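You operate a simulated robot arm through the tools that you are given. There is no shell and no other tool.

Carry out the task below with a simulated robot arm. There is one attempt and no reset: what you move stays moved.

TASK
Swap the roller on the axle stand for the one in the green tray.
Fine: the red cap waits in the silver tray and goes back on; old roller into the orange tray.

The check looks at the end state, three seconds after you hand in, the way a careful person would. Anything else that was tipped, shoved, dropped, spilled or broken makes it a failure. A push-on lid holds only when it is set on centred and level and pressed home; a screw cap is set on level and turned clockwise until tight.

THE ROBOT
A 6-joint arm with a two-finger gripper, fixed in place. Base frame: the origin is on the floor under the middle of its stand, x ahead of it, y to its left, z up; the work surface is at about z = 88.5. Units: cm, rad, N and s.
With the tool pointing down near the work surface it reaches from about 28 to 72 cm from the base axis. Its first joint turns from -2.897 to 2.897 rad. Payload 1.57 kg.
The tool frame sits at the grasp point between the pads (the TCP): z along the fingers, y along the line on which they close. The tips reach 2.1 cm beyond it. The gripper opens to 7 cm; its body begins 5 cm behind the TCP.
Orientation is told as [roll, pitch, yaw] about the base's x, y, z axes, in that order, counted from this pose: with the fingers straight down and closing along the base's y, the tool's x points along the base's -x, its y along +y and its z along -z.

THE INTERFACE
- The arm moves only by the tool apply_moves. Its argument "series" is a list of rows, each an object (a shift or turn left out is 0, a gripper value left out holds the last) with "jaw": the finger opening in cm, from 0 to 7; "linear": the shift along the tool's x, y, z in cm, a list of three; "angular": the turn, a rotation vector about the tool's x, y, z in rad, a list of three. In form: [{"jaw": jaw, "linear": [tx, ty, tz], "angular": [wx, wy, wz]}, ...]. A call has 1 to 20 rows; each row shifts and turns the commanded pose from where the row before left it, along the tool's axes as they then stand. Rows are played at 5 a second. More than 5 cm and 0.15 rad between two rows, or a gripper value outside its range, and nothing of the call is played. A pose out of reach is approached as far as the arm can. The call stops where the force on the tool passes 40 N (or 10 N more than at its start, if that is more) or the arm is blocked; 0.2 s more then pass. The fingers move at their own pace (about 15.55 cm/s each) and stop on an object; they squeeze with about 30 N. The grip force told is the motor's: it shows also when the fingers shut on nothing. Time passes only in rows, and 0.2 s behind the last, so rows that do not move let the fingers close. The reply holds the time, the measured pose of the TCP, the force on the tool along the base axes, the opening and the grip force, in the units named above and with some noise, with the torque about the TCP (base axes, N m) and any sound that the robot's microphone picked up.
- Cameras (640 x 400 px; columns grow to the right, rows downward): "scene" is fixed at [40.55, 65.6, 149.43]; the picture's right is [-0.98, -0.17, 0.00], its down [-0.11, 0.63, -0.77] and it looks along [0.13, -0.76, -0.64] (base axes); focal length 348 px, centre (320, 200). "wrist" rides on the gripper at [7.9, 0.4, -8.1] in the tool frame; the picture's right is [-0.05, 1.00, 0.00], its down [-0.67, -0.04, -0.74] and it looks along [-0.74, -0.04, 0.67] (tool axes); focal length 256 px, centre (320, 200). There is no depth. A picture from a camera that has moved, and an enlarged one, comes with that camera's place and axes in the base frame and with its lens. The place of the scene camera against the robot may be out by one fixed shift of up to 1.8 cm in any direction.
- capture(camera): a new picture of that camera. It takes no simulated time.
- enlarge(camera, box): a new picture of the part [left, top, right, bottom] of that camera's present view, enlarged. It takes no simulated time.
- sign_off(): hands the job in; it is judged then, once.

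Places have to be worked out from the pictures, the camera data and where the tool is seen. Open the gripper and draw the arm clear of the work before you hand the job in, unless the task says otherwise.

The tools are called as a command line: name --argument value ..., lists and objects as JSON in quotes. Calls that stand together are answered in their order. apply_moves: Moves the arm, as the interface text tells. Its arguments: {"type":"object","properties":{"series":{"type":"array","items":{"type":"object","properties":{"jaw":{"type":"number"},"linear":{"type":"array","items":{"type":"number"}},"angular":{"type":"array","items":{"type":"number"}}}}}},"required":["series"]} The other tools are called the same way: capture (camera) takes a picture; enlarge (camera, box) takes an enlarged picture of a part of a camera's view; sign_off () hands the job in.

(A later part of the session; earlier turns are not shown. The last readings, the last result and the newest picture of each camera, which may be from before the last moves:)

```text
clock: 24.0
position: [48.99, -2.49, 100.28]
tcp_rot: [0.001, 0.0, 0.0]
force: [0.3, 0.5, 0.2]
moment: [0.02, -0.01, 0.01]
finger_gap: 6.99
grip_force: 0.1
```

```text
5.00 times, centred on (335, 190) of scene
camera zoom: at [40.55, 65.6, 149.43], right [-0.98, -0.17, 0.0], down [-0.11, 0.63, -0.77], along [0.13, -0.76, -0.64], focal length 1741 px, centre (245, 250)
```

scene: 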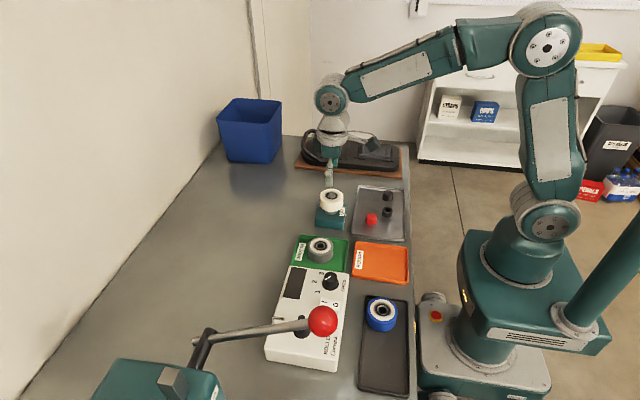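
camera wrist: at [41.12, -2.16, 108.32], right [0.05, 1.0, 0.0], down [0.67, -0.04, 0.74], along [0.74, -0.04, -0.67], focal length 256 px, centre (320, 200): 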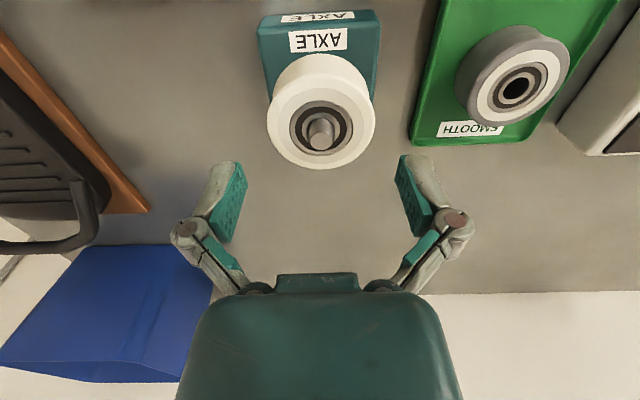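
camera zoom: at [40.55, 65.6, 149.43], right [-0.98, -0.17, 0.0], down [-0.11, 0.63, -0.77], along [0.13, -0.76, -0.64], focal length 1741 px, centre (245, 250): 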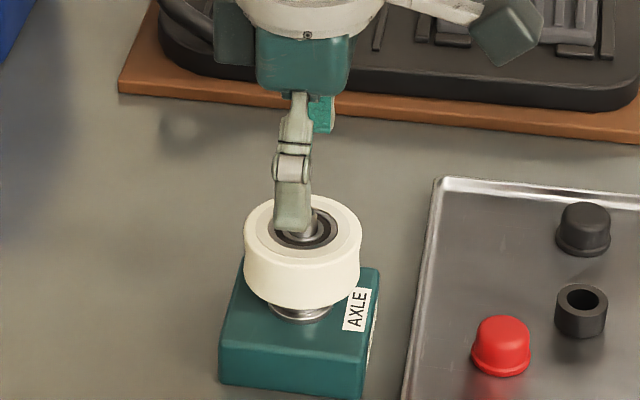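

The roller is now centred within ~0.05 cm in y and ~0.1 cm in x; bearing face ≈ z 96, axle top ≈ z 97. I'll descend straddling the roller to TCP z≈95.8 in steps.

apply_moves --series '[{"linear": [0, 0.05, 1]}, {"linear": [0, 0, 1]}, {"linear": [0, 0, 1]}, {}]'

capture --camera "wrist"

enlarge --camera "scene" --box '[305, 160, 365, 230]'

```text
clock: 25.0
position: [48.86, -2.55, 97.26]
tcp_rot: [-0.001, 0.0, 0.002]
force: [-0.7, 0.2, -1.2]
moment: [0.03, -0.03, 0.03]
finger_gap: 6.99
grip_force: 0.0
```

```text
taken
camera wrist: at [41.09, -2.1, 105.35], right [0.05, 1.0, 0.0], down [0.67, -0.04, 0.74], along [0.74, -0.04, -0.67], focal length 256 px, centre (320, 200)
```

wrist: 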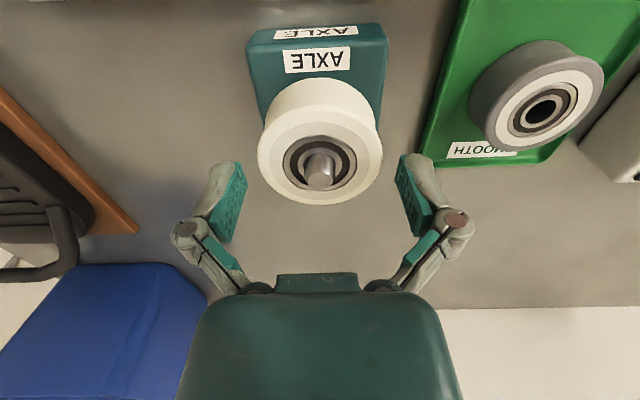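

```text
5.71 times, centred on (335, 195) of scene
camera zoom: at [40.55, 65.6, 149.43], right [-0.98, -0.17, 0.0], down [-0.11, 0.63, -0.77], along [0.13, -0.76, -0.64], focal length 1989 px, centre (234, 229)
```

zoom: 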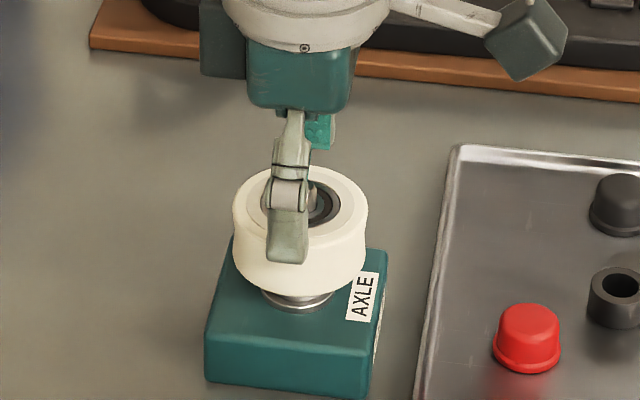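

Centred nicely (roller 257–383 px, pads at 246 and 397 px). Lowering another 1.4 cm.

apply_moves --series '[{"linear": [0, 0, 0.7]}, {"linear": [0, 0, 0.7]}, {}]'

capture --camera "wrist"

enlarge --camera "scene" --box '[305, 160, 365, 230]'

```text
clock: 25.8
position: [48.94, -2.48, 95.88]
tcp_rot: [-0.001, 0.001, 0.0]
force: [-0.5, 0.1, -0.5]
moment: [-0.02, 0.0, -0.01]
finger_gap: 6.99
grip_force: 0.1
```

```text
taken
camera wrist: at [41.06, -2.12, 103.93], right [0.05, 1.0, 0.0], down [0.67, -0.04, 0.74], along [0.74, -0.04, -0.67], focal length 256 px, centre (320, 200)
```

wrist: 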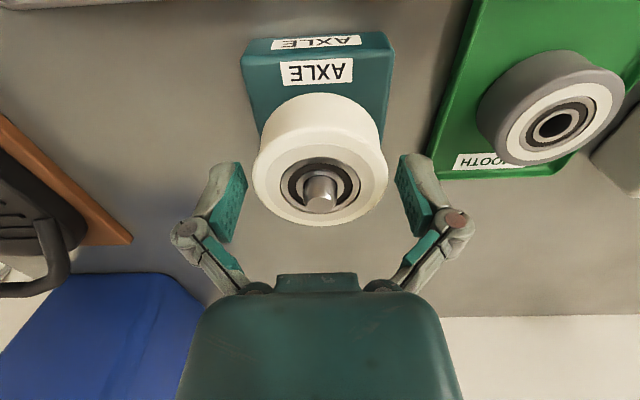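

```text
5.71 times, centred on (335, 195) of scene
camera zoom: at [40.55, 65.6, 149.43], right [-0.98, -0.17, 0.0], down [-0.11, 0.63, -0.77], along [0.13, -0.76, -0.64], focal length 1989 px, centre (234, 229)
```

zoom: 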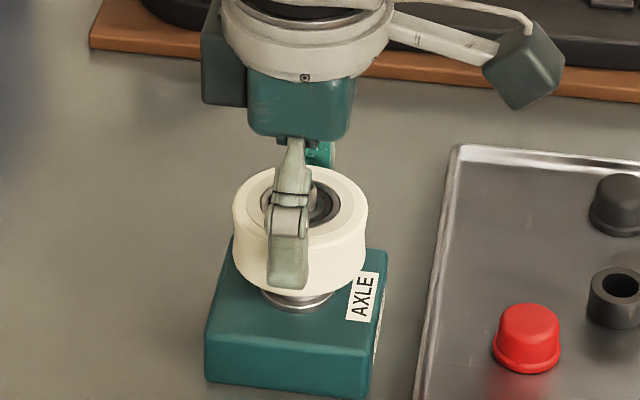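

Good clearance all round. I'll lower 0.4 cm more for a firmer hold and close on the roller.

apply_moves --series '[{"linear": [0, 0, 0.4]}, {}, {"jaw": 5.0}, {}, {}, {}]'

capture --camera "wrist"

enlarge --camera "scene" --box '[305, 160, 365, 230]'

```text
clock: 27.2
position: [48.86, -2.46, 95.6]
tcp_rot: [-0.001, -0.002, -0.001]
force: [0.4, -0.2, 13.6]
moment: [0.14, -0.04, -0.01]
finger_gap: 5.9
grip_force: 30.1
```

```text
taken
camera wrist: at [41.06, -2.11, 103.6], right [0.05, 1.0, 0.0], down [0.66, -0.04, 0.75], along [0.75, -0.04, -0.67], focal length 256 px, centre (320, 200)
```

wrist: 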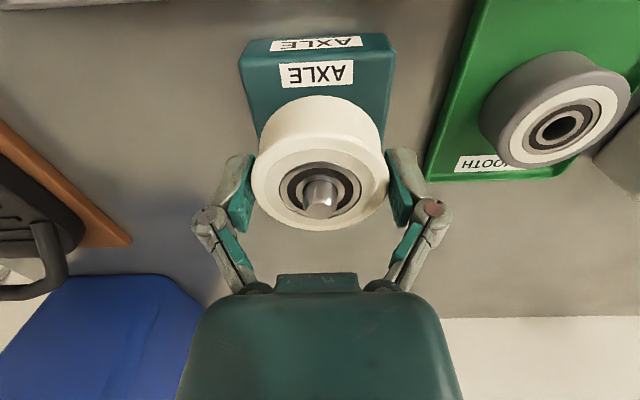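

```text
5.71 times, centred on (335, 195) of scene
camera zoom: at [40.55, 65.6, 149.43], right [-0.98, -0.17, 0.0], down [-0.11, 0.63, -0.77], along [0.13, -0.76, -0.64], focal length 1989 px, centre (234, 229)
```

zoom: 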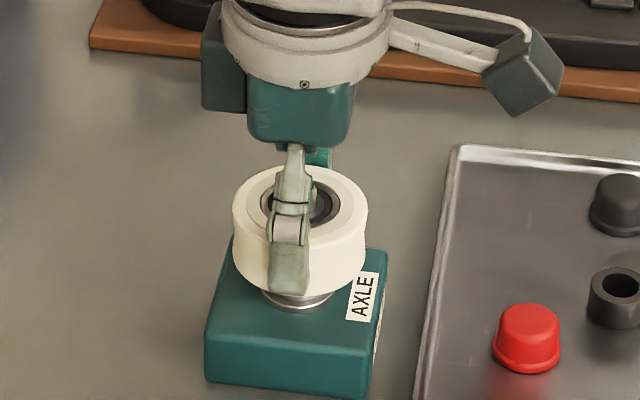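

Gripped at 5.9 cm. The 13 N is the linkage dragging downward against the seated roller, so I'll lift straight up slowly and watch the force.

apply_moves --series '[{"linear": [0, 0, -0.2]}, {"linear": [0, 0, -0.3]}, {"linear": [0, 0, -0.3]}, {}]'

enlarge --camera "scene" --box '[305, 160, 365, 230]'

```text
clock: 28.2
position: [48.96, -2.58, 96.1]
tcp_rot: [0.001, 0.0, 0.001]
force: [0.5, -0.3, -0.5]
moment: [0.01, -0.03, 0.01]
finger_gap: 5.87
grip_force: 29.8
```

```text
5.71 times, centred on (335, 195) of scene
camera zoom: at [40.55, 65.6, 149.43], right [-0.98, -0.17, 0.0], down [-0.11, 0.63, -0.77], along [0.13, -0.76, -0.64], focal length 1989 px, centre (234, 229)
```

zoom: 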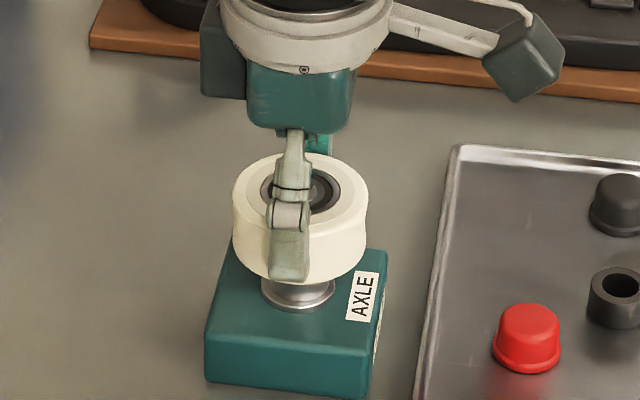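

The roller slides up freely. Continuing straight up to clear the axle.

apply_moves --series '[{"linear": [0, 0, -0.8]}, {"linear": [0, 0, -1]}, {"linear": [0, 0, -1.2]}, {"linear": [0, 0, -2]}, {"linear": [0, 0, -2]}, {"linear": [0, 0, -2]}, {"linear": [0, 0, -2]}, {}]'

capture --camera "wrist"

enlarge --camera "scene" --box '[290, 140, 420, 290]'

enlarge --camera "scene" --box '[305, 180, 365, 230]'

```text
clock: 30.0
position: [48.89, -2.51, 107.09]
tcp_rot: [0.001, 0.0, 0.001]
force: [-0.3, -0.3, -1.1]
moment: [0.0, 0.02, 0.0]
finger_gap: 5.87
grip_force: 29.7
```

```text
taken
camera wrist: at [41.07, -2.13, 115.26], right [0.05, 1.0, 0.0], down [0.67, -0.04, 0.74], along [0.74, -0.04, -0.67], focal length 256 px, centre (320, 200)
```

wrist: 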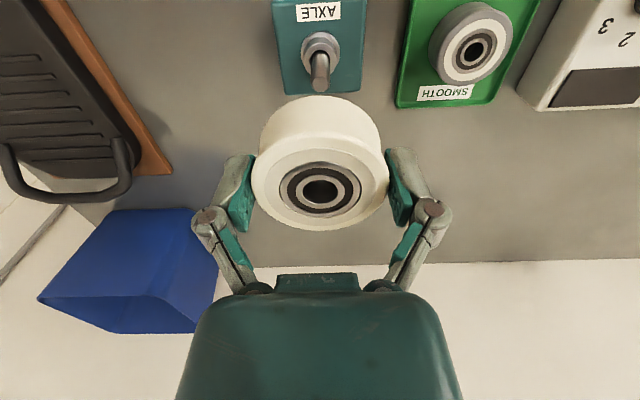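

```text
2.67 times, centred on (355, 215) of scene
camera zoom: at [40.55, 65.6, 149.43], right [-0.98, -0.17, 0.0], down [-0.11, 0.63, -0.77], along [0.13, -0.76, -0.64], focal length 928 px, centre (227, 160)
```

zoom: 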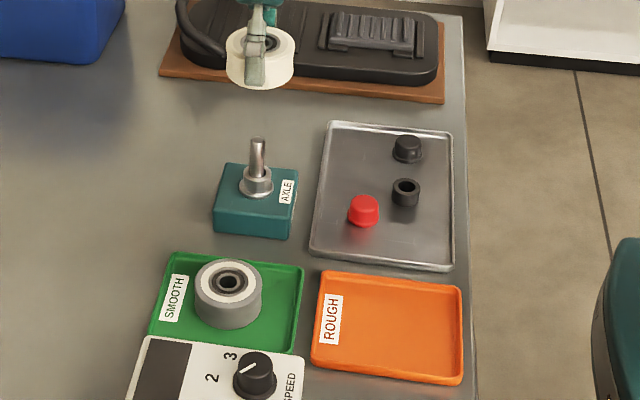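

```text
8.00 times, centred on (335, 205) of scene
camera zoom: at [40.55, 65.6, 149.43], right [-0.98, -0.17, 0.0], down [-0.11, 0.63, -0.77], along [0.13, -0.76, -0.64], focal length 2785 px, centre (200, 160)
```

zoom: 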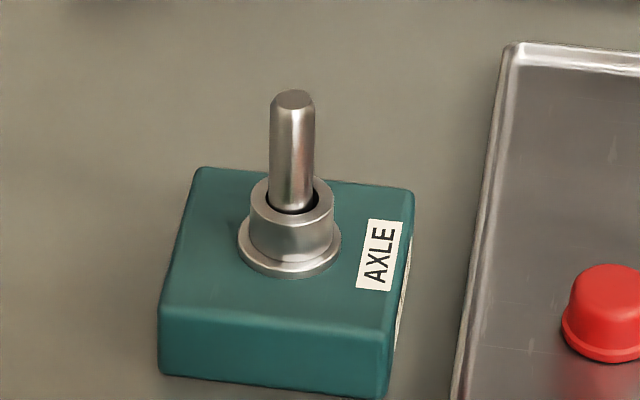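

The axle is bare now: smooth pin with a collar at its base. The orange tray spans about x 29–41, y 5–14; I'll carry the old roller above its middle, then rotate the tool −90° so the fingers lie along the tray's long side.

apply_moves --series '[{"linear": [2.86, 2.43, 0]}, {"linear": [2.86, 2.43, 0]}, {"linear": [2.86, 2.43, 0]}, {"linear": [2.86, 2.43, 0]}, {"linear": [2.86, 2.43, 0]}, {}]'

capture --camera "wrist"

enlarge --camera "wrist" --box '[220, 80, 420, 240]'

```text
clock: 31.4
position: [34.68, 9.71, 107.23]
tcp_rot: [-0.001, 0.0, -0.002]
force: [-0.3, -0.4, -1.9]
moment: [-0.02, -0.01, 0.02]
finger_gap: 5.88
grip_force: 30.3
```

```text
taken
camera wrist: at [26.76, 10.15, 115.28], right [0.05, 1.0, 0.0], down [0.67, -0.04, 0.74], along [0.74, -0.04, -0.67], focal length 256 px, centre (320, 200)
```

wrist: 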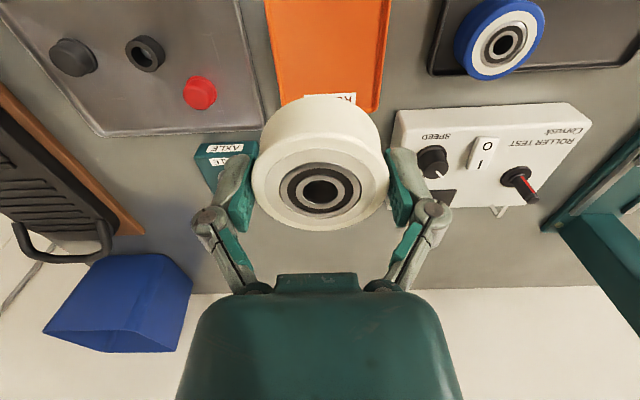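

```text
2.50 times, centred on (320, 160) of wrist
camera zoom: at [26.76, 10.15, 115.28], right [0.05, 1.0, 0.0], down [0.67, -0.04, 0.74], along [0.74, -0.04, -0.67], focal length 640 px, centre (320, 300)
```

zoom: 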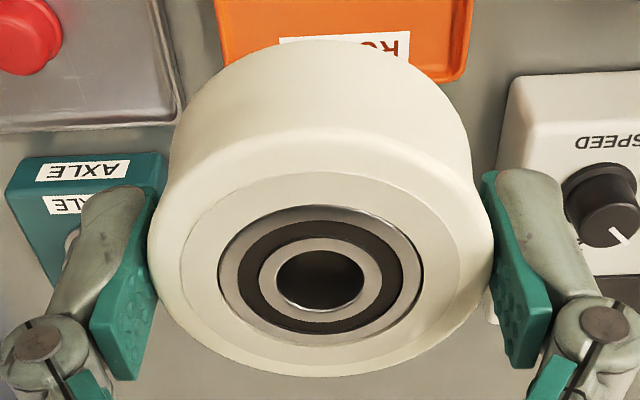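

Tray edges from this view: y ≈ 5.3–15.3, x up to ≈41, so its centre is about (34.9, 10.3). I'll shift +0.8 in y, then rotate −90° in place.

apply_moves --series '[{"linear": [-0.2, 0.8, 0]}, {"angular": [0, 0, -0.15]}, {"angular": [0, 0, -0.15]}, {"angular": [0, 0, -0.15]}, {"angular": [0, 0, -0.15]}, {"angular": [0, 0, -0.15]}, {"angular": [0, 0, -0.15]}, {"angular": [0, 0, -0.15]}, {"angular": [0, 0, -0.15]}, {"angular": [0, 0, -0.15]}, {"angular": [0, 0, -0.15]}, {"angular": [0, 0, -0.0708]}, {}]'

capture --camera "wrist"

capture --camera "scene"

```text
clock: 34.2
position: [34.84, 10.48, 107.28]
tcp_rot: [0.0, 0.002, 1.571]
force: [1.0, -0.2, -1.5]
moment: [0.0, 0.01, 0.0]
finger_gap: 5.84
grip_force: 30.0
```

```text
taken
camera wrist: at [34.48, 2.51, 115.31], right [-1.0, 0.05, 0.0], down [0.04, 0.67, 0.74], along [0.04, 0.74, -0.67], focal length 256 px, centre (320, 200)
```

wrist: 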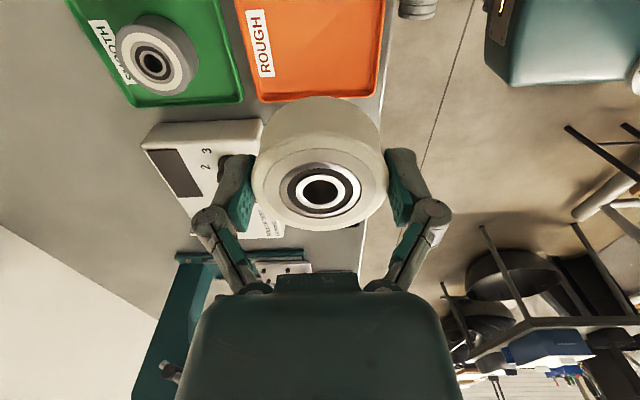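

```text
taken
```

scene: 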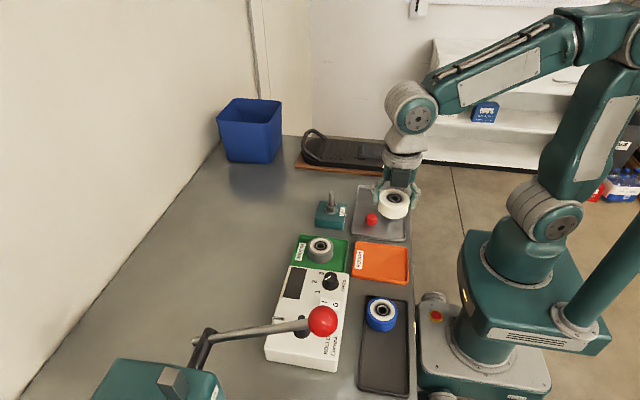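

The tray in this view spans x ≈ 29.2–41.6, so I'll shift 0.4 cm to +x and descend to TCP z≈93 over its centre.

apply_moves --series '[{"linear": [0, -0.4, 2]}, {"linear": [0, 0, 3]}, {"linear": [0, 0, 3]}, {"linear": [0, 0, 3]}, {"linear": [0, 0, 2]}, {"linear": [0, 0, 1]}, {}]'

capture --camera "wrist"

enlarge --camera "scene" --box '[330, 190, 430, 300]'

```text
clock: 35.8
position: [35.21, 10.3, 93.08]
tcp_rot: [0.001, 0.001, 1.567]
force: [-0.6, -0.3, -0.3]
moment: [-0.02, 0.02, 0.02]
finger_gap: 5.85
grip_force: 30.0
```

```text
taken
camera wrist: at [34.86, 2.49, 101.31], right [-1.0, 0.05, 0.0], down [0.04, 0.67, 0.74], along [0.04, 0.74, -0.67], focal length 256 px, centre (320, 200)
```

wrist: 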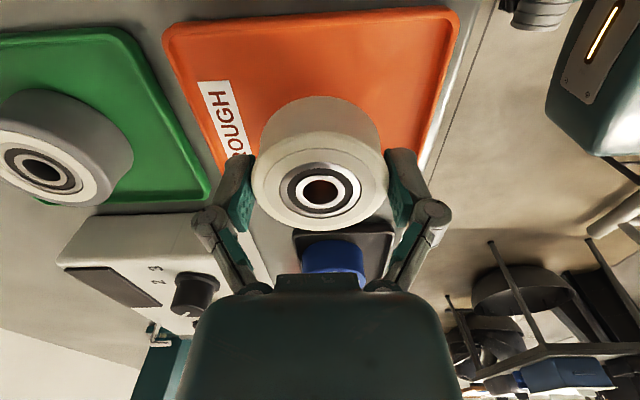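

```text
3.64 times, centred on (380, 245) of scene
camera zoom: at [40.55, 65.6, 149.43], right [-0.98, -0.17, 0.0], down [-0.11, 0.63, -0.77], along [0.13, -0.76, -0.64], focal length 1266 px, centre (102, 36)
```

zoom: 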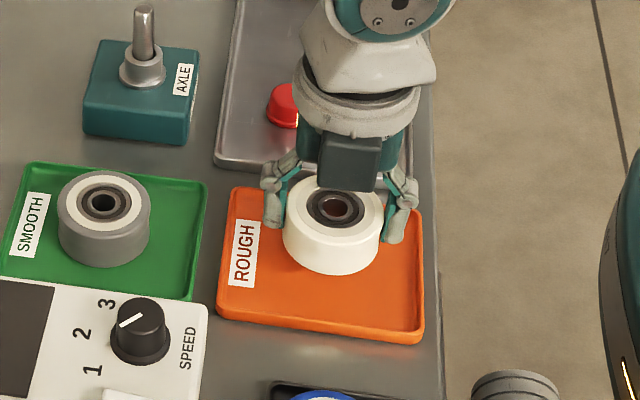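

Aligned over the tray with the fingers inside the rim. Creeping down to contact.

apply_moves --series '[{"linear": [0, 0, 0.5]}, {"linear": [0, 0, 0.4]}, {"linear": [0, 0, 0.2]}, {}]'

enlarge --camera "scene" --box '[350, 220, 420, 290]'

```text
clock: 36.8
position: [35.24, 10.46, 92.1]
tcp_rot: [-0.002, 0.001, 1.571]
force: [-0.7, 0.2, -0.7]
moment: [0.04, -0.02, -0.05]
finger_gap: 5.87
grip_force: 29.9
```

```text
5.71 times, centred on (385, 255) of scene
camera zoom: at [40.55, 65.6, 149.43], right [-0.98, -0.17, 0.0], down [-0.11, 0.63, -0.77], along [0.13, -0.76, -0.64], focal length 1989 px, centre (-51, -114)
```

zoom: 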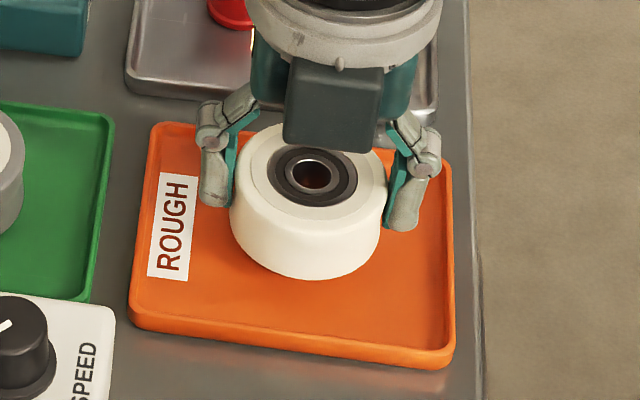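

Close to the floor now; continuing in small steps.

apply_moves --series '[{"linear": [0, 0, 0.1]}, {"linear": [0, 0, 0.1]}, {"linear": [0, 0, 0.1]}, {"linear": [0, 0, 0.1]}, {}]'

```text
clock: 38.0
position: [35.29, 10.44, 91.7]
tcp_rot: [0.0, 0.001, 1.569]
force: [0.3, 0.2, -1.4]
moment: [0.0, -0.03, 0.0]
finger_gap: 5.86
grip_force: 30.1
```

No contact yet; continuing.

apply_moves --series '[{"linear": [0, 0, 0.08]}, {"linear": [0, 0, 0.08]}, {"linear": [0, 0, 0.08]}, {}]'

```text
clock: 39.0
position: [35.25, 10.39, 91.37]
tcp_rot: [-0.001, 0.003, 1.57]
force: [-0.1, -0.3, -0.1]
moment: [-0.02, -0.05, 0.01]
finger_gap: 5.86
grip_force: 29.7
```

Still free; a little more.

apply_moves --series '[{"linear": [0, 0, 0.07]}, {"linear": [0, 0, 0.07]}, {"linear": [0, 0, 0.07]}, {}]'

enlarge --camera "scene" --box '[360, 230, 410, 280]'

```text
clock: 40.0
position: [35.14, 10.37, 91.3]
tcp_rot: [0.001, 0.002, 1.57]
force: [-1.0, 0.3, 0.0]
moment: [-0.02, 0.0, -0.01]
finger_gap: 5.88
grip_force: 30.0
```

```text
8.00 times, centred on (385, 255) of scene
camera zoom: at [40.55, 65.6, 149.43], right [-0.98, -0.17, 0.0], down [-0.11, 0.63, -0.77], along [0.13, -0.76, -0.64], focal length 2785 px, centre (-200, -240)
```

zoom: 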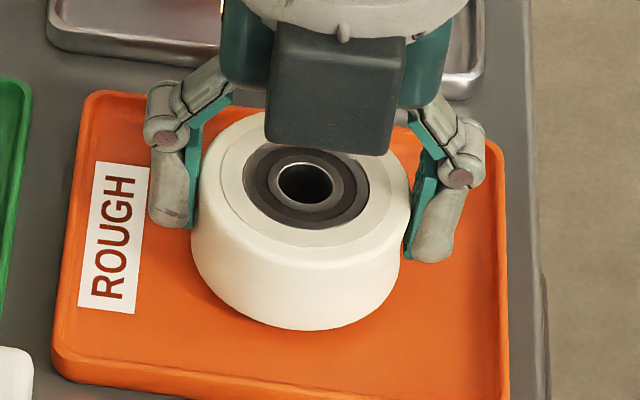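

Shadow suggests it's within a few mm. Continuing.

apply_moves --series '[{"linear": [0, 0, 0.07]}, {"linear": [0, 0, 0.07]}, {"linear": [0, 0, 0.07]}, {}]'

```text
clock: 41.0
position: [35.31, 10.45, 91.06]
tcp_rot: [0.0, 0.002, 1.568]
force: [0.6, -0.5, -1.0]
moment: [0.01, 0.02, 0.01]
finger_gap: 5.87
grip_force: 30.1
```

No contact force yet; continuing down.

apply_moves --series '[{"linear": [0, 0, 0.07]}, {"linear": [0, 0, 0.07]}, {"linear": [0, 0, 0.07]}, {}]'

```text
clock: 42.0
position: [35.25, 10.39, 90.8]
tcp_rot: [-0.003, 0.0, 1.57]
force: [-0.6, -1.7, 21.1]
moment: [0.18, 0.41, 0.08]
finger_gap: 5.88
grip_force: 29.9
```

Contact (21 N). I'll back off 0.12 cm to relieve the load, then open to release.

apply_moves --series '[{"linear": [0, 0, -0.12]}, {}, {"jaw": 6.2}, {"jaw": 7}, {}, {}]'

capture --camera "wrist"

enlarge --camera "scene" --box '[350, 220, 420, 290]'

```text
clock: 43.4
position: [35.27, 10.43, 91.0]
tcp_rot: [0.0, 0.002, 1.568]
force: [0.3, -1.0, 0.8]
moment: [0.0, 0.02, 0.0]
finger_gap: 7.01
grip_force: 0.1
```

```text
taken
camera wrist: at [34.87, 2.5, 99.07], right [-1.0, 0.05, 0.0], down [0.04, 0.67, 0.74], along [0.04, 0.74, -0.67], focal length 256 px, centre (320, 200)
```

wrist: 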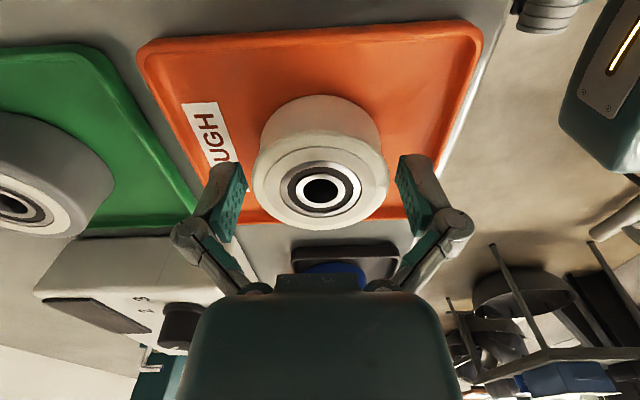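

```text
5.71 times, centred on (385, 255) of scene
camera zoom: at [40.55, 65.6, 149.43], right [-0.98, -0.17, 0.0], down [-0.11, 0.63, -0.77], along [0.13, -0.76, -0.64], focal length 1989 px, centre (-51, -114)
```

zoom: 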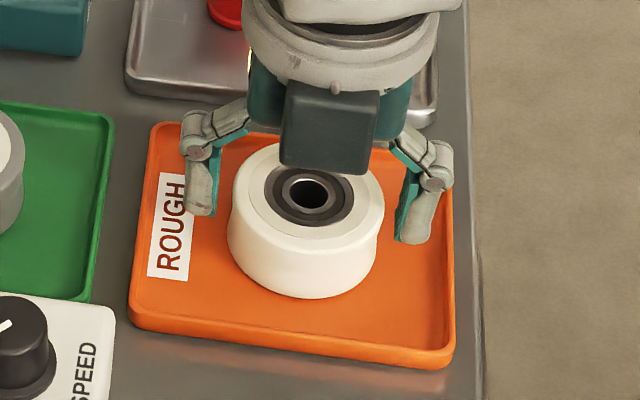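

The old roller rests flat in the orange tray. I'll rise straight up and go above the grey roller in the green tray, keeping the −90° orientation.

apply_moves --series '[{"linear": [0, 0, -1]}, {"linear": [0, 0, -2]}, {"linear": [0, 0, -3]}, {"linear": [0, 0, -4]}, {"linear": [0, 0, -4]}, {"linear": [0.2, -3.4, 0]}, {"linear": [0.2, -3.4, 0]}, {"linear": [0.2, -3.4, 0]}, {"linear": [0.1, -3.5, 0]}, {}, {}]'

capture --camera "wrist"

capture --camera "scene"

```text
clock: 45.8
position: [48.89, 9.73, 104.84]
tcp_rot: [0.0, 0.002, 1.57]
force: [0.4, 0.1, 0.0]
moment: [-0.03, -0.02, 0.02]
finger_gap: 6.99
grip_force: 0.0
```

```text
taken
camera wrist: at [48.63, 1.77, 112.97], right [-1.0, 0.05, 0.0], down [0.04, 0.67, 0.74], along [0.04, 0.74, -0.67], focal length 256 px, centre (320, 200)
```

wrist: 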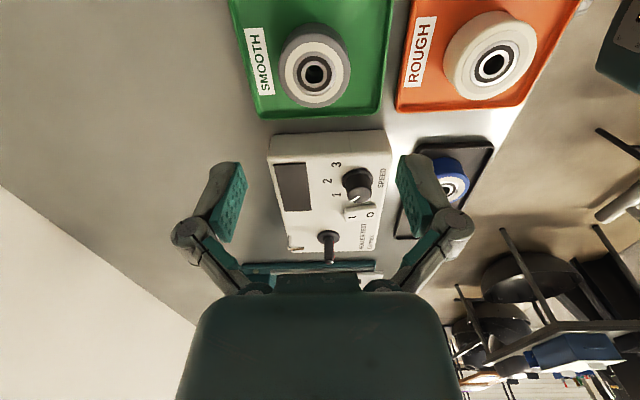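

```text
taken
```

scene: 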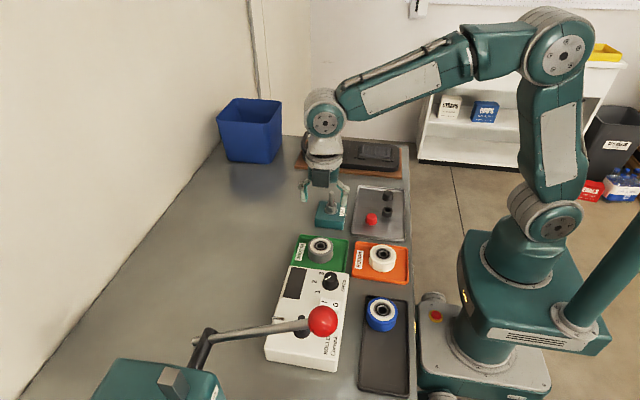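

I'll enlarge the grey roller to measure its centre.

enlarge --camera "wrist" --box '[220, 0, 400, 130]'

enlarge --camera "scene" --box '[285, 160, 365, 280]'

```text
3.08 times, centred on (310, 65) of wrist
camera zoom: at [48.63, 1.77, 112.97], right [-1.0, 0.05, 0.0], down [0.04, 0.67, 0.74], along [0.04, 0.74, -0.67], focal length 788 px, centre (351, 615)
```

zoom: 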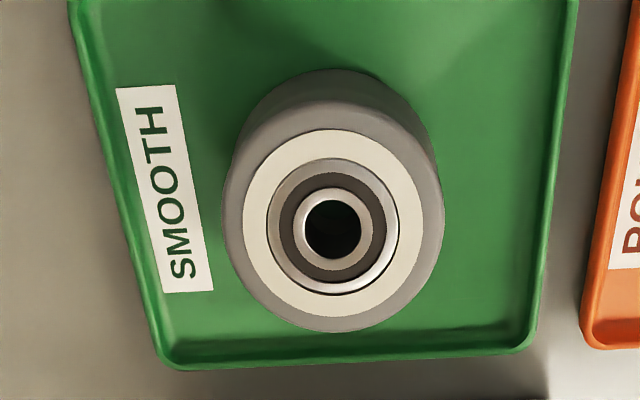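

```text
3.33 times, centred on (325, 220) of scene
camera zoom: at [40.55, 65.6, 149.43], right [-0.98, -0.17, 0.0], down [-0.11, 0.63, -0.77], along [0.13, -0.76, -0.64], focal length 1160 px, centre (303, 133)
```

zoom: 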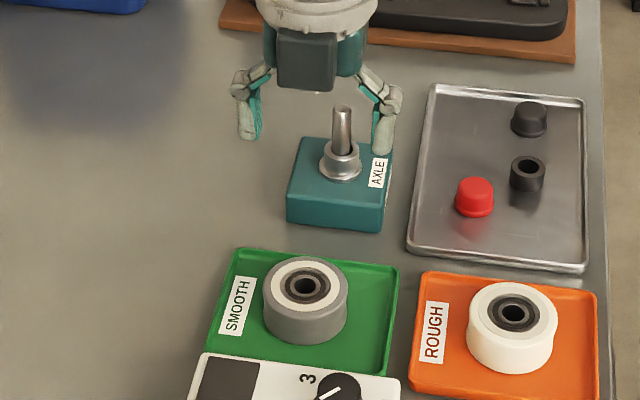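

Grey roller's bore is at about (49.4, 10.2). I'll shift accordingly, lower to z≈97, and re-measure.

apply_moves --series '[{"linear": [-0.6, -0.5, 2]}, {"linear": [0, 0, 2]}, {"linear": [0, 0, 2]}, {"linear": [0, 0, 1.8]}, {}, {}]'

capture --camera "wrist"

enlarge --camera "wrist" --box '[220, 40, 420, 200]'

enlarge --camera "scene" --box '[285, 200, 365, 280]'

```text
clock: 47.2
position: [49.44, 10.42, 97.08]
tcp_rot: [0.0, 0.001, 1.567]
force: [0.8, 0.3, 0.3]
moment: [0.0, -0.04, -0.01]
finger_gap: 6.98
grip_force: 0.1
```

```text
taken
camera wrist: at [49.09, 2.35, 105.18], right [-1.0, 0.05, 0.0], down [0.04, 0.67, 0.74], along [0.04, 0.74, -0.67], focal length 256 px, centre (320, 200)
```

wrist: 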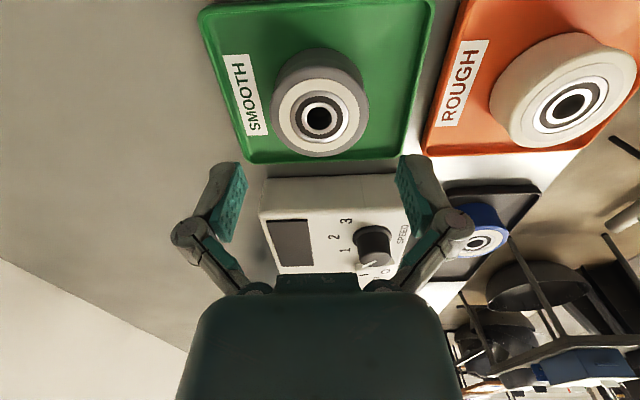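

```text
2.50 times, centred on (320, 120) of wrist
camera zoom: at [49.09, 2.35, 105.18], right [-1.0, 0.05, 0.0], down [0.04, 0.67, 0.74], along [0.04, 0.74, -0.67], focal length 640 px, centre (320, 400)
```

zoom: 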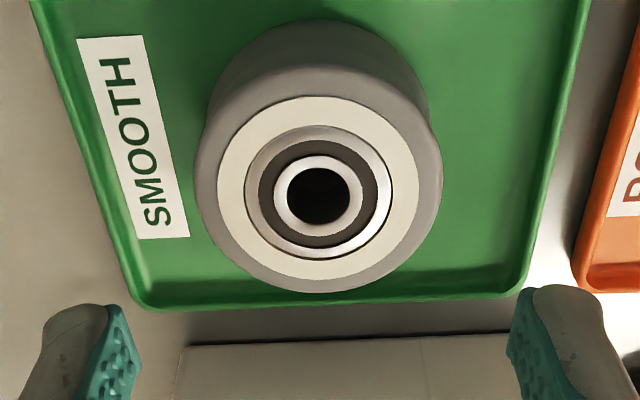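

```text
5.00 times, centred on (325, 240) of scene
camera zoom: at [40.55, 65.6, 149.43], right [-0.98, -0.17, 0.0], down [-0.11, 0.63, -0.77], along [0.13, -0.76, -0.64], focal length 1741 px, centre (295, 0)
```

zoom: 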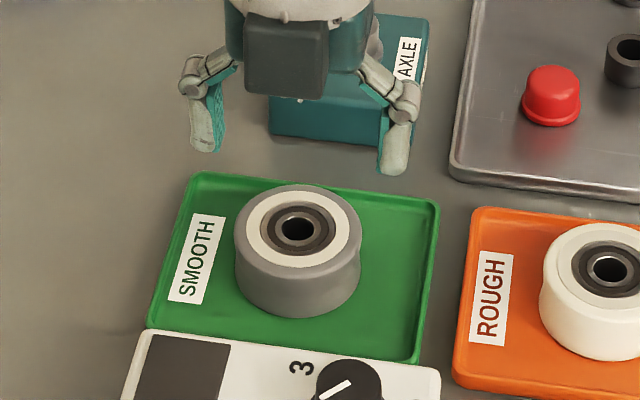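

The grey bore is at about (49.43, 10.37) with its top at z≈91.4, matching the old roller's height, and the fingers fit inside the tray lengthwise. I'll fine-tune and descend to z≈93, then check.

apply_moves --series '[{"linear": [-0.17, -0.04, 1.5]}, {"linear": [0, 0, 1.5]}, {"linear": [0, 0, 1.0]}, {}, {}]'

capture --camera "wrist"

enlarge --camera "scene" --box '[280, 180, 360, 280]'

```text
clock: 48.4
position: [49.58, 10.48, 93.14]
tcp_rot: [0.001, 0.001, 1.568]
force: [0.2, 0.3, -0.6]
moment: [0.0, -0.01, -0.01]
finger_gap: 6.99
grip_force: 0.0
```

```text
taken
camera wrist: at [49.17, 2.5, 101.24], right [-1.0, 0.05, 0.0], down [0.04, 0.67, 0.74], along [0.04, 0.74, -0.67], focal length 256 px, centre (320, 200)
```

wrist: 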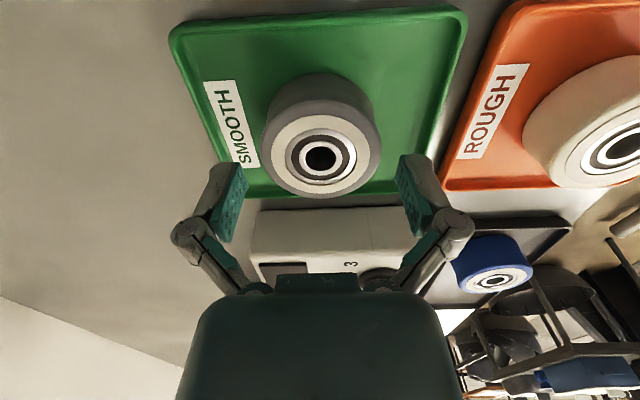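

```text
4.00 times, centred on (320, 230) of scene
camera zoom: at [40.55, 65.6, 149.43], right [-0.98, -0.17, 0.0], down [-0.11, 0.63, -0.77], along [0.13, -0.76, -0.64], focal length 1393 px, centre (320, 80)
```

zoom: 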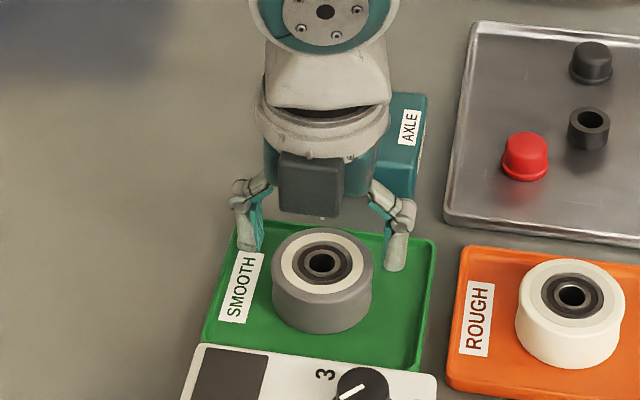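

Well aligned. Descending the last 2.1 cm around the roller.

apply_moves --series '[{"linear": [0, 0, 0.8]}, {"linear": [0, 0, 0.8]}, {"linear": [0, 0, 0.5]}, {}, {}]'

capture --camera "wrist"

enlarge --camera "wrist" --box '[220, 80, 420, 240]'

enlarge --camera "scene" --box '[280, 190, 360, 290]'

```text
clock: 49.6
position: [49.44, 10.49, 91.05]
tcp_rot: [0.0, 0.0, 1.569]
force: [0.0, -0.4, 0.1]
moment: [0.0, 0.01, -0.01]
finger_gap: 6.98
grip_force: 0.0
```

```text
taken
camera wrist: at [49.18, 2.52, 99.16], right [-1.0, 0.05, 0.0], down [0.04, 0.67, 0.74], along [0.04, 0.74, -0.67], focal length 256 px, centre (320, 200)
```

wrist: 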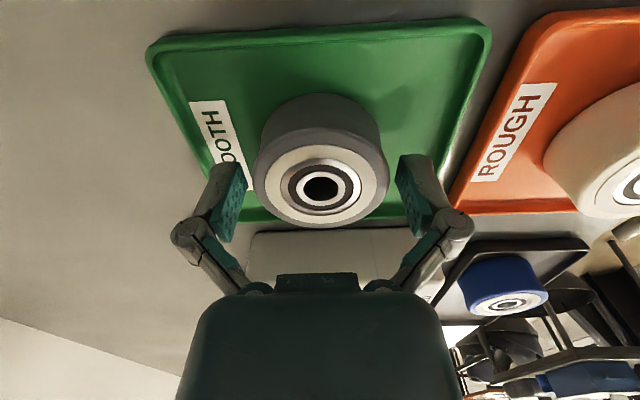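

```text
2.50 times, centred on (320, 160) of wrist
camera zoom: at [49.18, 2.52, 99.16], right [-1.0, 0.05, 0.0], down [0.04, 0.67, 0.74], along [0.04, 0.74, -0.67], focal length 640 px, centre (320, 300)
```

zoom: 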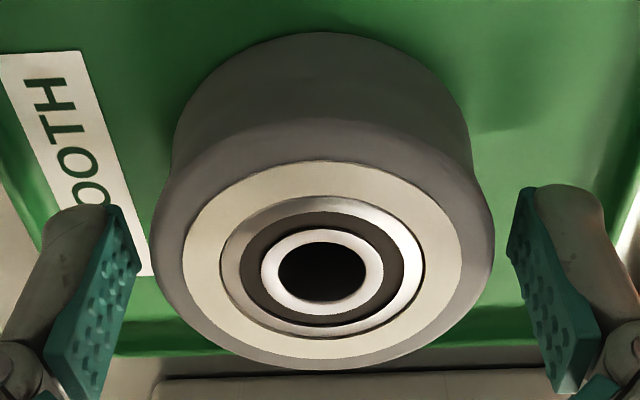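

```text
4.00 times, centred on (320, 240) of scene
camera zoom: at [40.55, 65.6, 149.43], right [-0.98, -0.17, 0.0], down [-0.11, 0.63, -0.77], along [0.13, -0.76, -0.64], focal length 1393 px, centre (320, 40)
```

zoom: 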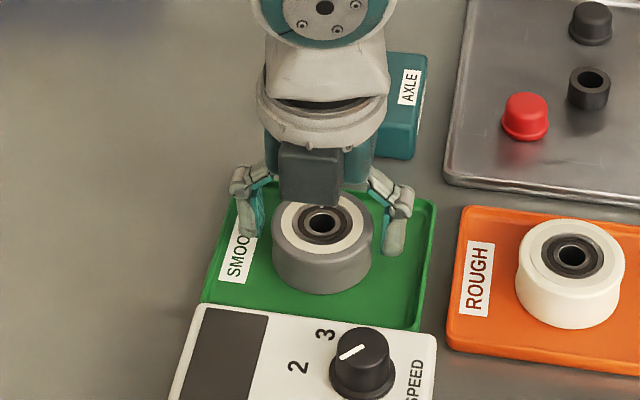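

The roller is centred between the pads, within ~0.1 cm along the other axis. Nudging and closing the jaws on it.

apply_moves --series '[{"linear": [0.08, 0, 0]}, {}, {"jaw": 5.0}, {}, {}, {}]'

capture --camera "wrist"

enlarge --camera "scene" --box '[280, 190, 360, 290]'

```text
clock: 51.0
position: [49.52, 10.39, 91.11]
tcp_rot: [-0.002, 0.0, 1.568]
force: [-3.4, -0.4, 16.2]
moment: [0.02, 0.2, 0.09]
finger_gap: 5.93
grip_force: 30.7
```

```text
taken
camera wrist: at [49.13, 2.44, 99.23], right [-1.0, 0.05, 0.0], down [0.04, 0.67, 0.74], along [0.04, 0.74, -0.67], focal length 256 px, centre (320, 200)
```

wrist: 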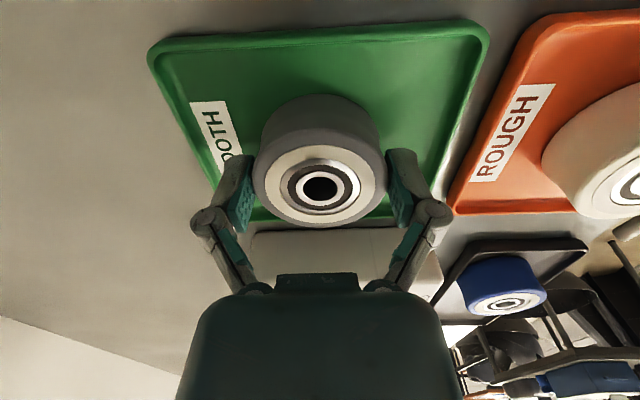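

```text
4.00 times, centred on (320, 240) of scene
camera zoom: at [40.55, 65.6, 149.43], right [-0.98, -0.17, 0.0], down [-0.11, 0.63, -0.77], along [0.13, -0.76, -0.64], focal length 1393 px, centre (320, 40)
```

zoom: 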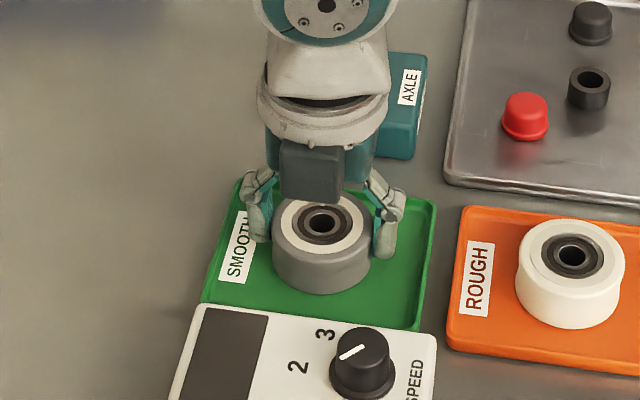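

Gripped at 5.93 cm. Lifting gently straight up out of the tray.

apply_moves --series '[{"linear": [0, 0, -0.3]}, {"linear": [0, 0, -0.7]}, {"linear": [0, 0, -2]}, {"linear": [0, 0, -3]}, {"linear": [0, 0, -3]}, {"linear": [0, 0, -3]}, {"linear": [0, 0, -3]}, {}, {}]'

enlarge --camera "wrist" --box '[220, 80, 420, 240]'

capture --camera "scene"

```text
clock: 53.0
position: [49.45, 10.4, 106.13]
tcp_rot: [-0.001, 0.002, 1.568]
force: [0.1, -0.1, -1.7]
moment: [0.02, 0.0, -0.02]
finger_gap: 5.92
grip_force: 30.2
```

```text
2.50 times, centred on (320, 160) of wrist
camera zoom: at [49.15, 2.5, 114.2], right [-1.0, 0.05, 0.0], down [0.04, 0.67, 0.74], along [0.04, 0.74, -0.67], focal length 640 px, centre (320, 300)
```

zoom: 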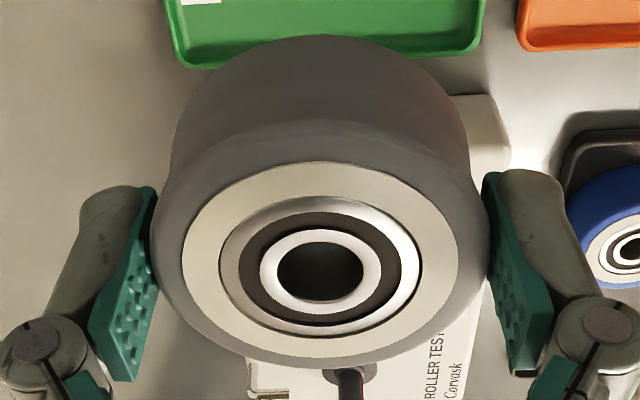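

```text
taken
```

scene: 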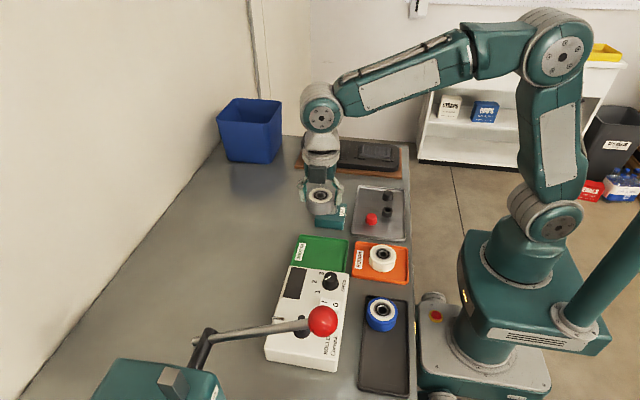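

Held securely and level. I'll rotate back +90° and then move above the axle at height.

apply_moves --series '[{"angular": [0, 0, 0.15]}, {"angular": [0, 0, 0.15]}, {"angular": [0, 0, 0.15]}, {"angular": [0, 0, 0.15]}, {"angular": [0, 0, 0.15]}, {"angular": [0, 0, 0.15]}, {"angular": [0, 0, 0.15]}, {"angular": [0, 0, 0.15]}, {"angular": [0, 0, 0.15]}, {"angular": [0, 0, 0.15]}, {"angular": [0, 0, 0.0708]}, {"linear": [0.11, -3.2, 0]}, {"linear": [0.11, -3.2, 0]}, {"linear": [0.11, -3.2, 0]}, {"linear": [0.11, -3.34, 0]}, {}, {}]'

capture --camera "wrist"

enlarge --camera "scene" --box '[300, 140, 380, 240]'

```text
clock: 56.6
position: [49.04, -2.67, 106.14]
tcp_rot: [-0.001, -0.001, 0.0]
force: [-0.4, 0.0, -1.4]
moment: [-0.01, 0.0, -0.01]
finger_gap: 5.92
grip_force: 29.8
```

```text
taken
camera wrist: at [41.26, -2.19, 114.15], right [0.05, 1.0, 0.0], down [0.67, -0.04, 0.74], along [0.74, -0.04, -0.67], focal length 256 px, centre (320, 200)
```

wrist: 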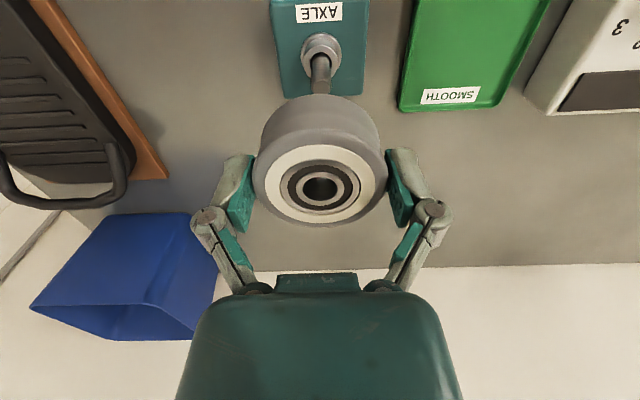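

```text
4.00 times, centred on (340, 190) of scene
camera zoom: at [40.55, 65.6, 149.43], right [-0.98, -0.17, 0.0], down [-0.11, 0.63, -0.77], along [0.13, -0.76, -0.64], focal length 1393 px, centre (240, 240)
```

zoom: 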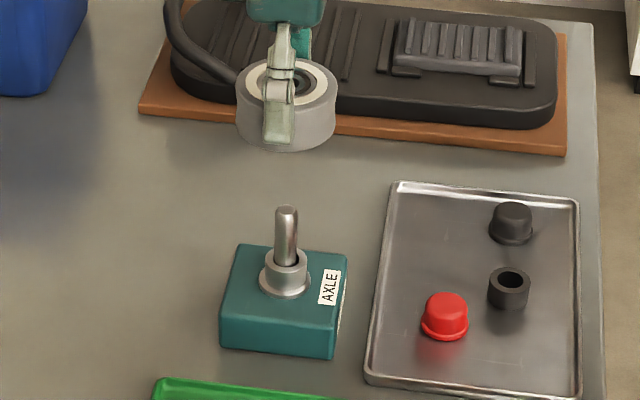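

Both views show the roller over the pin. I'll lower so the roller's underside is ~1 cm above the pin tip and then check alignment precisely.

apply_moves --series '[{"linear": [0, 0, 2]}, {"linear": [0, 0, 2]}, {"linear": [0, 0, 1.5]}, {}, {}]'

enlarge --camera "wrist" --box '[240, 0, 400, 250]'

enlarge --camera "wrist" --box '[280, 30, 360, 110]'

enlarge --camera "scene" --box '[305, 160, 355, 230]'

```text
clock: 57.8
position: [49.07, -2.5, 100.56]
tcp_rot: [-0.001, 0.0, 0.001]
force: [0.0, 0.6, -1.2]
moment: [-0.02, 0.0, 0.01]
finger_gap: 5.93
grip_force: 30.4
```

```text
1.60 times, centred on (320, 125) of wrist
camera zoom: at [41.2, -2.2, 108.65], right [0.05, 1.0, 0.0], down [0.67, -0.04, 0.74], along [0.74, -0.04, -0.67], focal length 410 px, centre (320, 320)
```

zoom: 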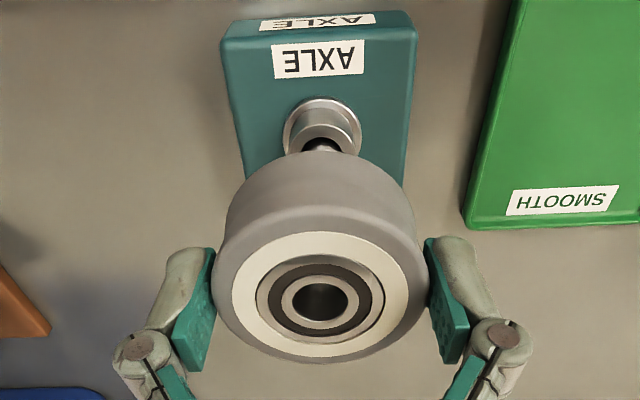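

```text
5.00 times, centred on (320, 70) of wrist
camera zoom: at [41.2, -2.2, 108.65], right [0.05, 1.0, 0.0], down [0.67, -0.04, 0.74], along [0.74, -0.04, -0.67], focal length 1280 px, centre (320, 850)
```

zoom: 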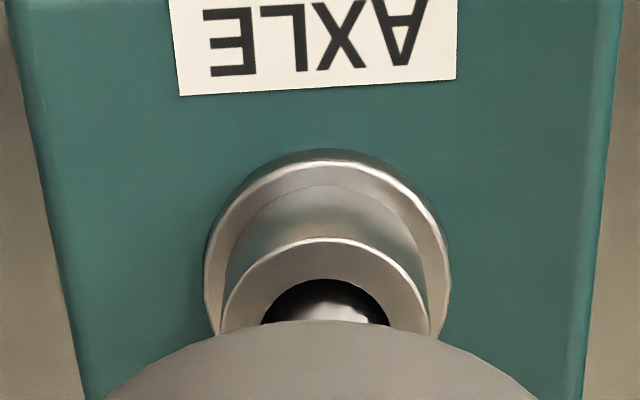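

```text
5.71 times, centred on (330, 195) of scene
camera zoom: at [40.55, 65.6, 149.43], right [-0.98, -0.17, 0.0], down [-0.11, 0.63, -0.77], along [0.13, -0.76, -0.64], focal length 1989 px, centre (263, 229)
```

zoom: 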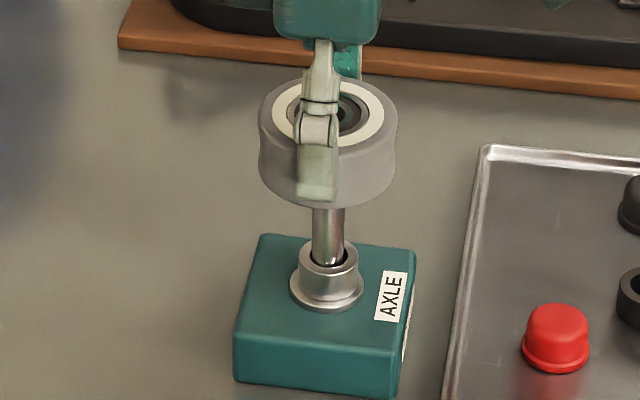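

In y the axle sits about +0.06 cm from the bore; I'll enlarge the scene further to judge x.

enlarge --camera "scene" --box '[312, 170, 347, 217]'

enlarge --camera "wrist" --box '[270, 120, 370, 240]'

```text
8.51 times, centred on (330, 194) of scene
camera zoom: at [40.55, 65.6, 149.43], right [-0.98, -0.17, 0.0], down [-0.11, 0.63, -0.77], along [0.13, -0.76, -0.64], focal length 2963 px, centre (239, 255)
```

zoom: 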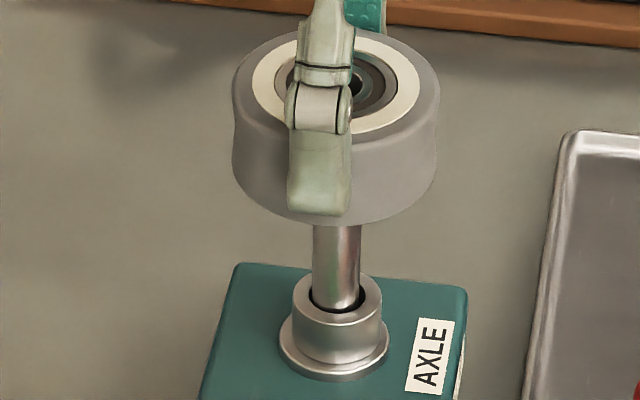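

```text
3.33 times, centred on (320, 180) of wrist
camera zoom: at [41.2, -2.2, 108.65], right [0.05, 1.0, 0.0], down [0.67, -0.04, 0.74], along [0.74, -0.04, -0.67], focal length 853 px, centre (320, 267)
```

zoom: 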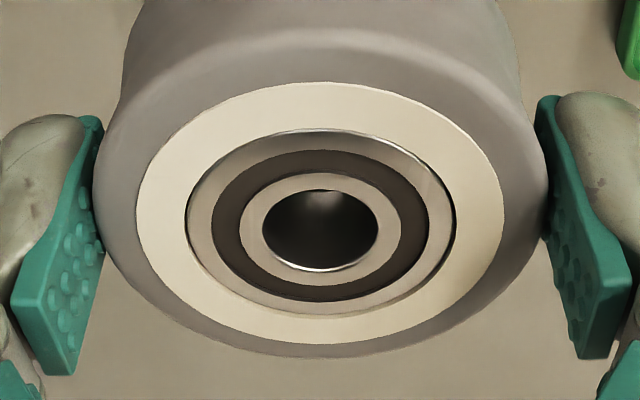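

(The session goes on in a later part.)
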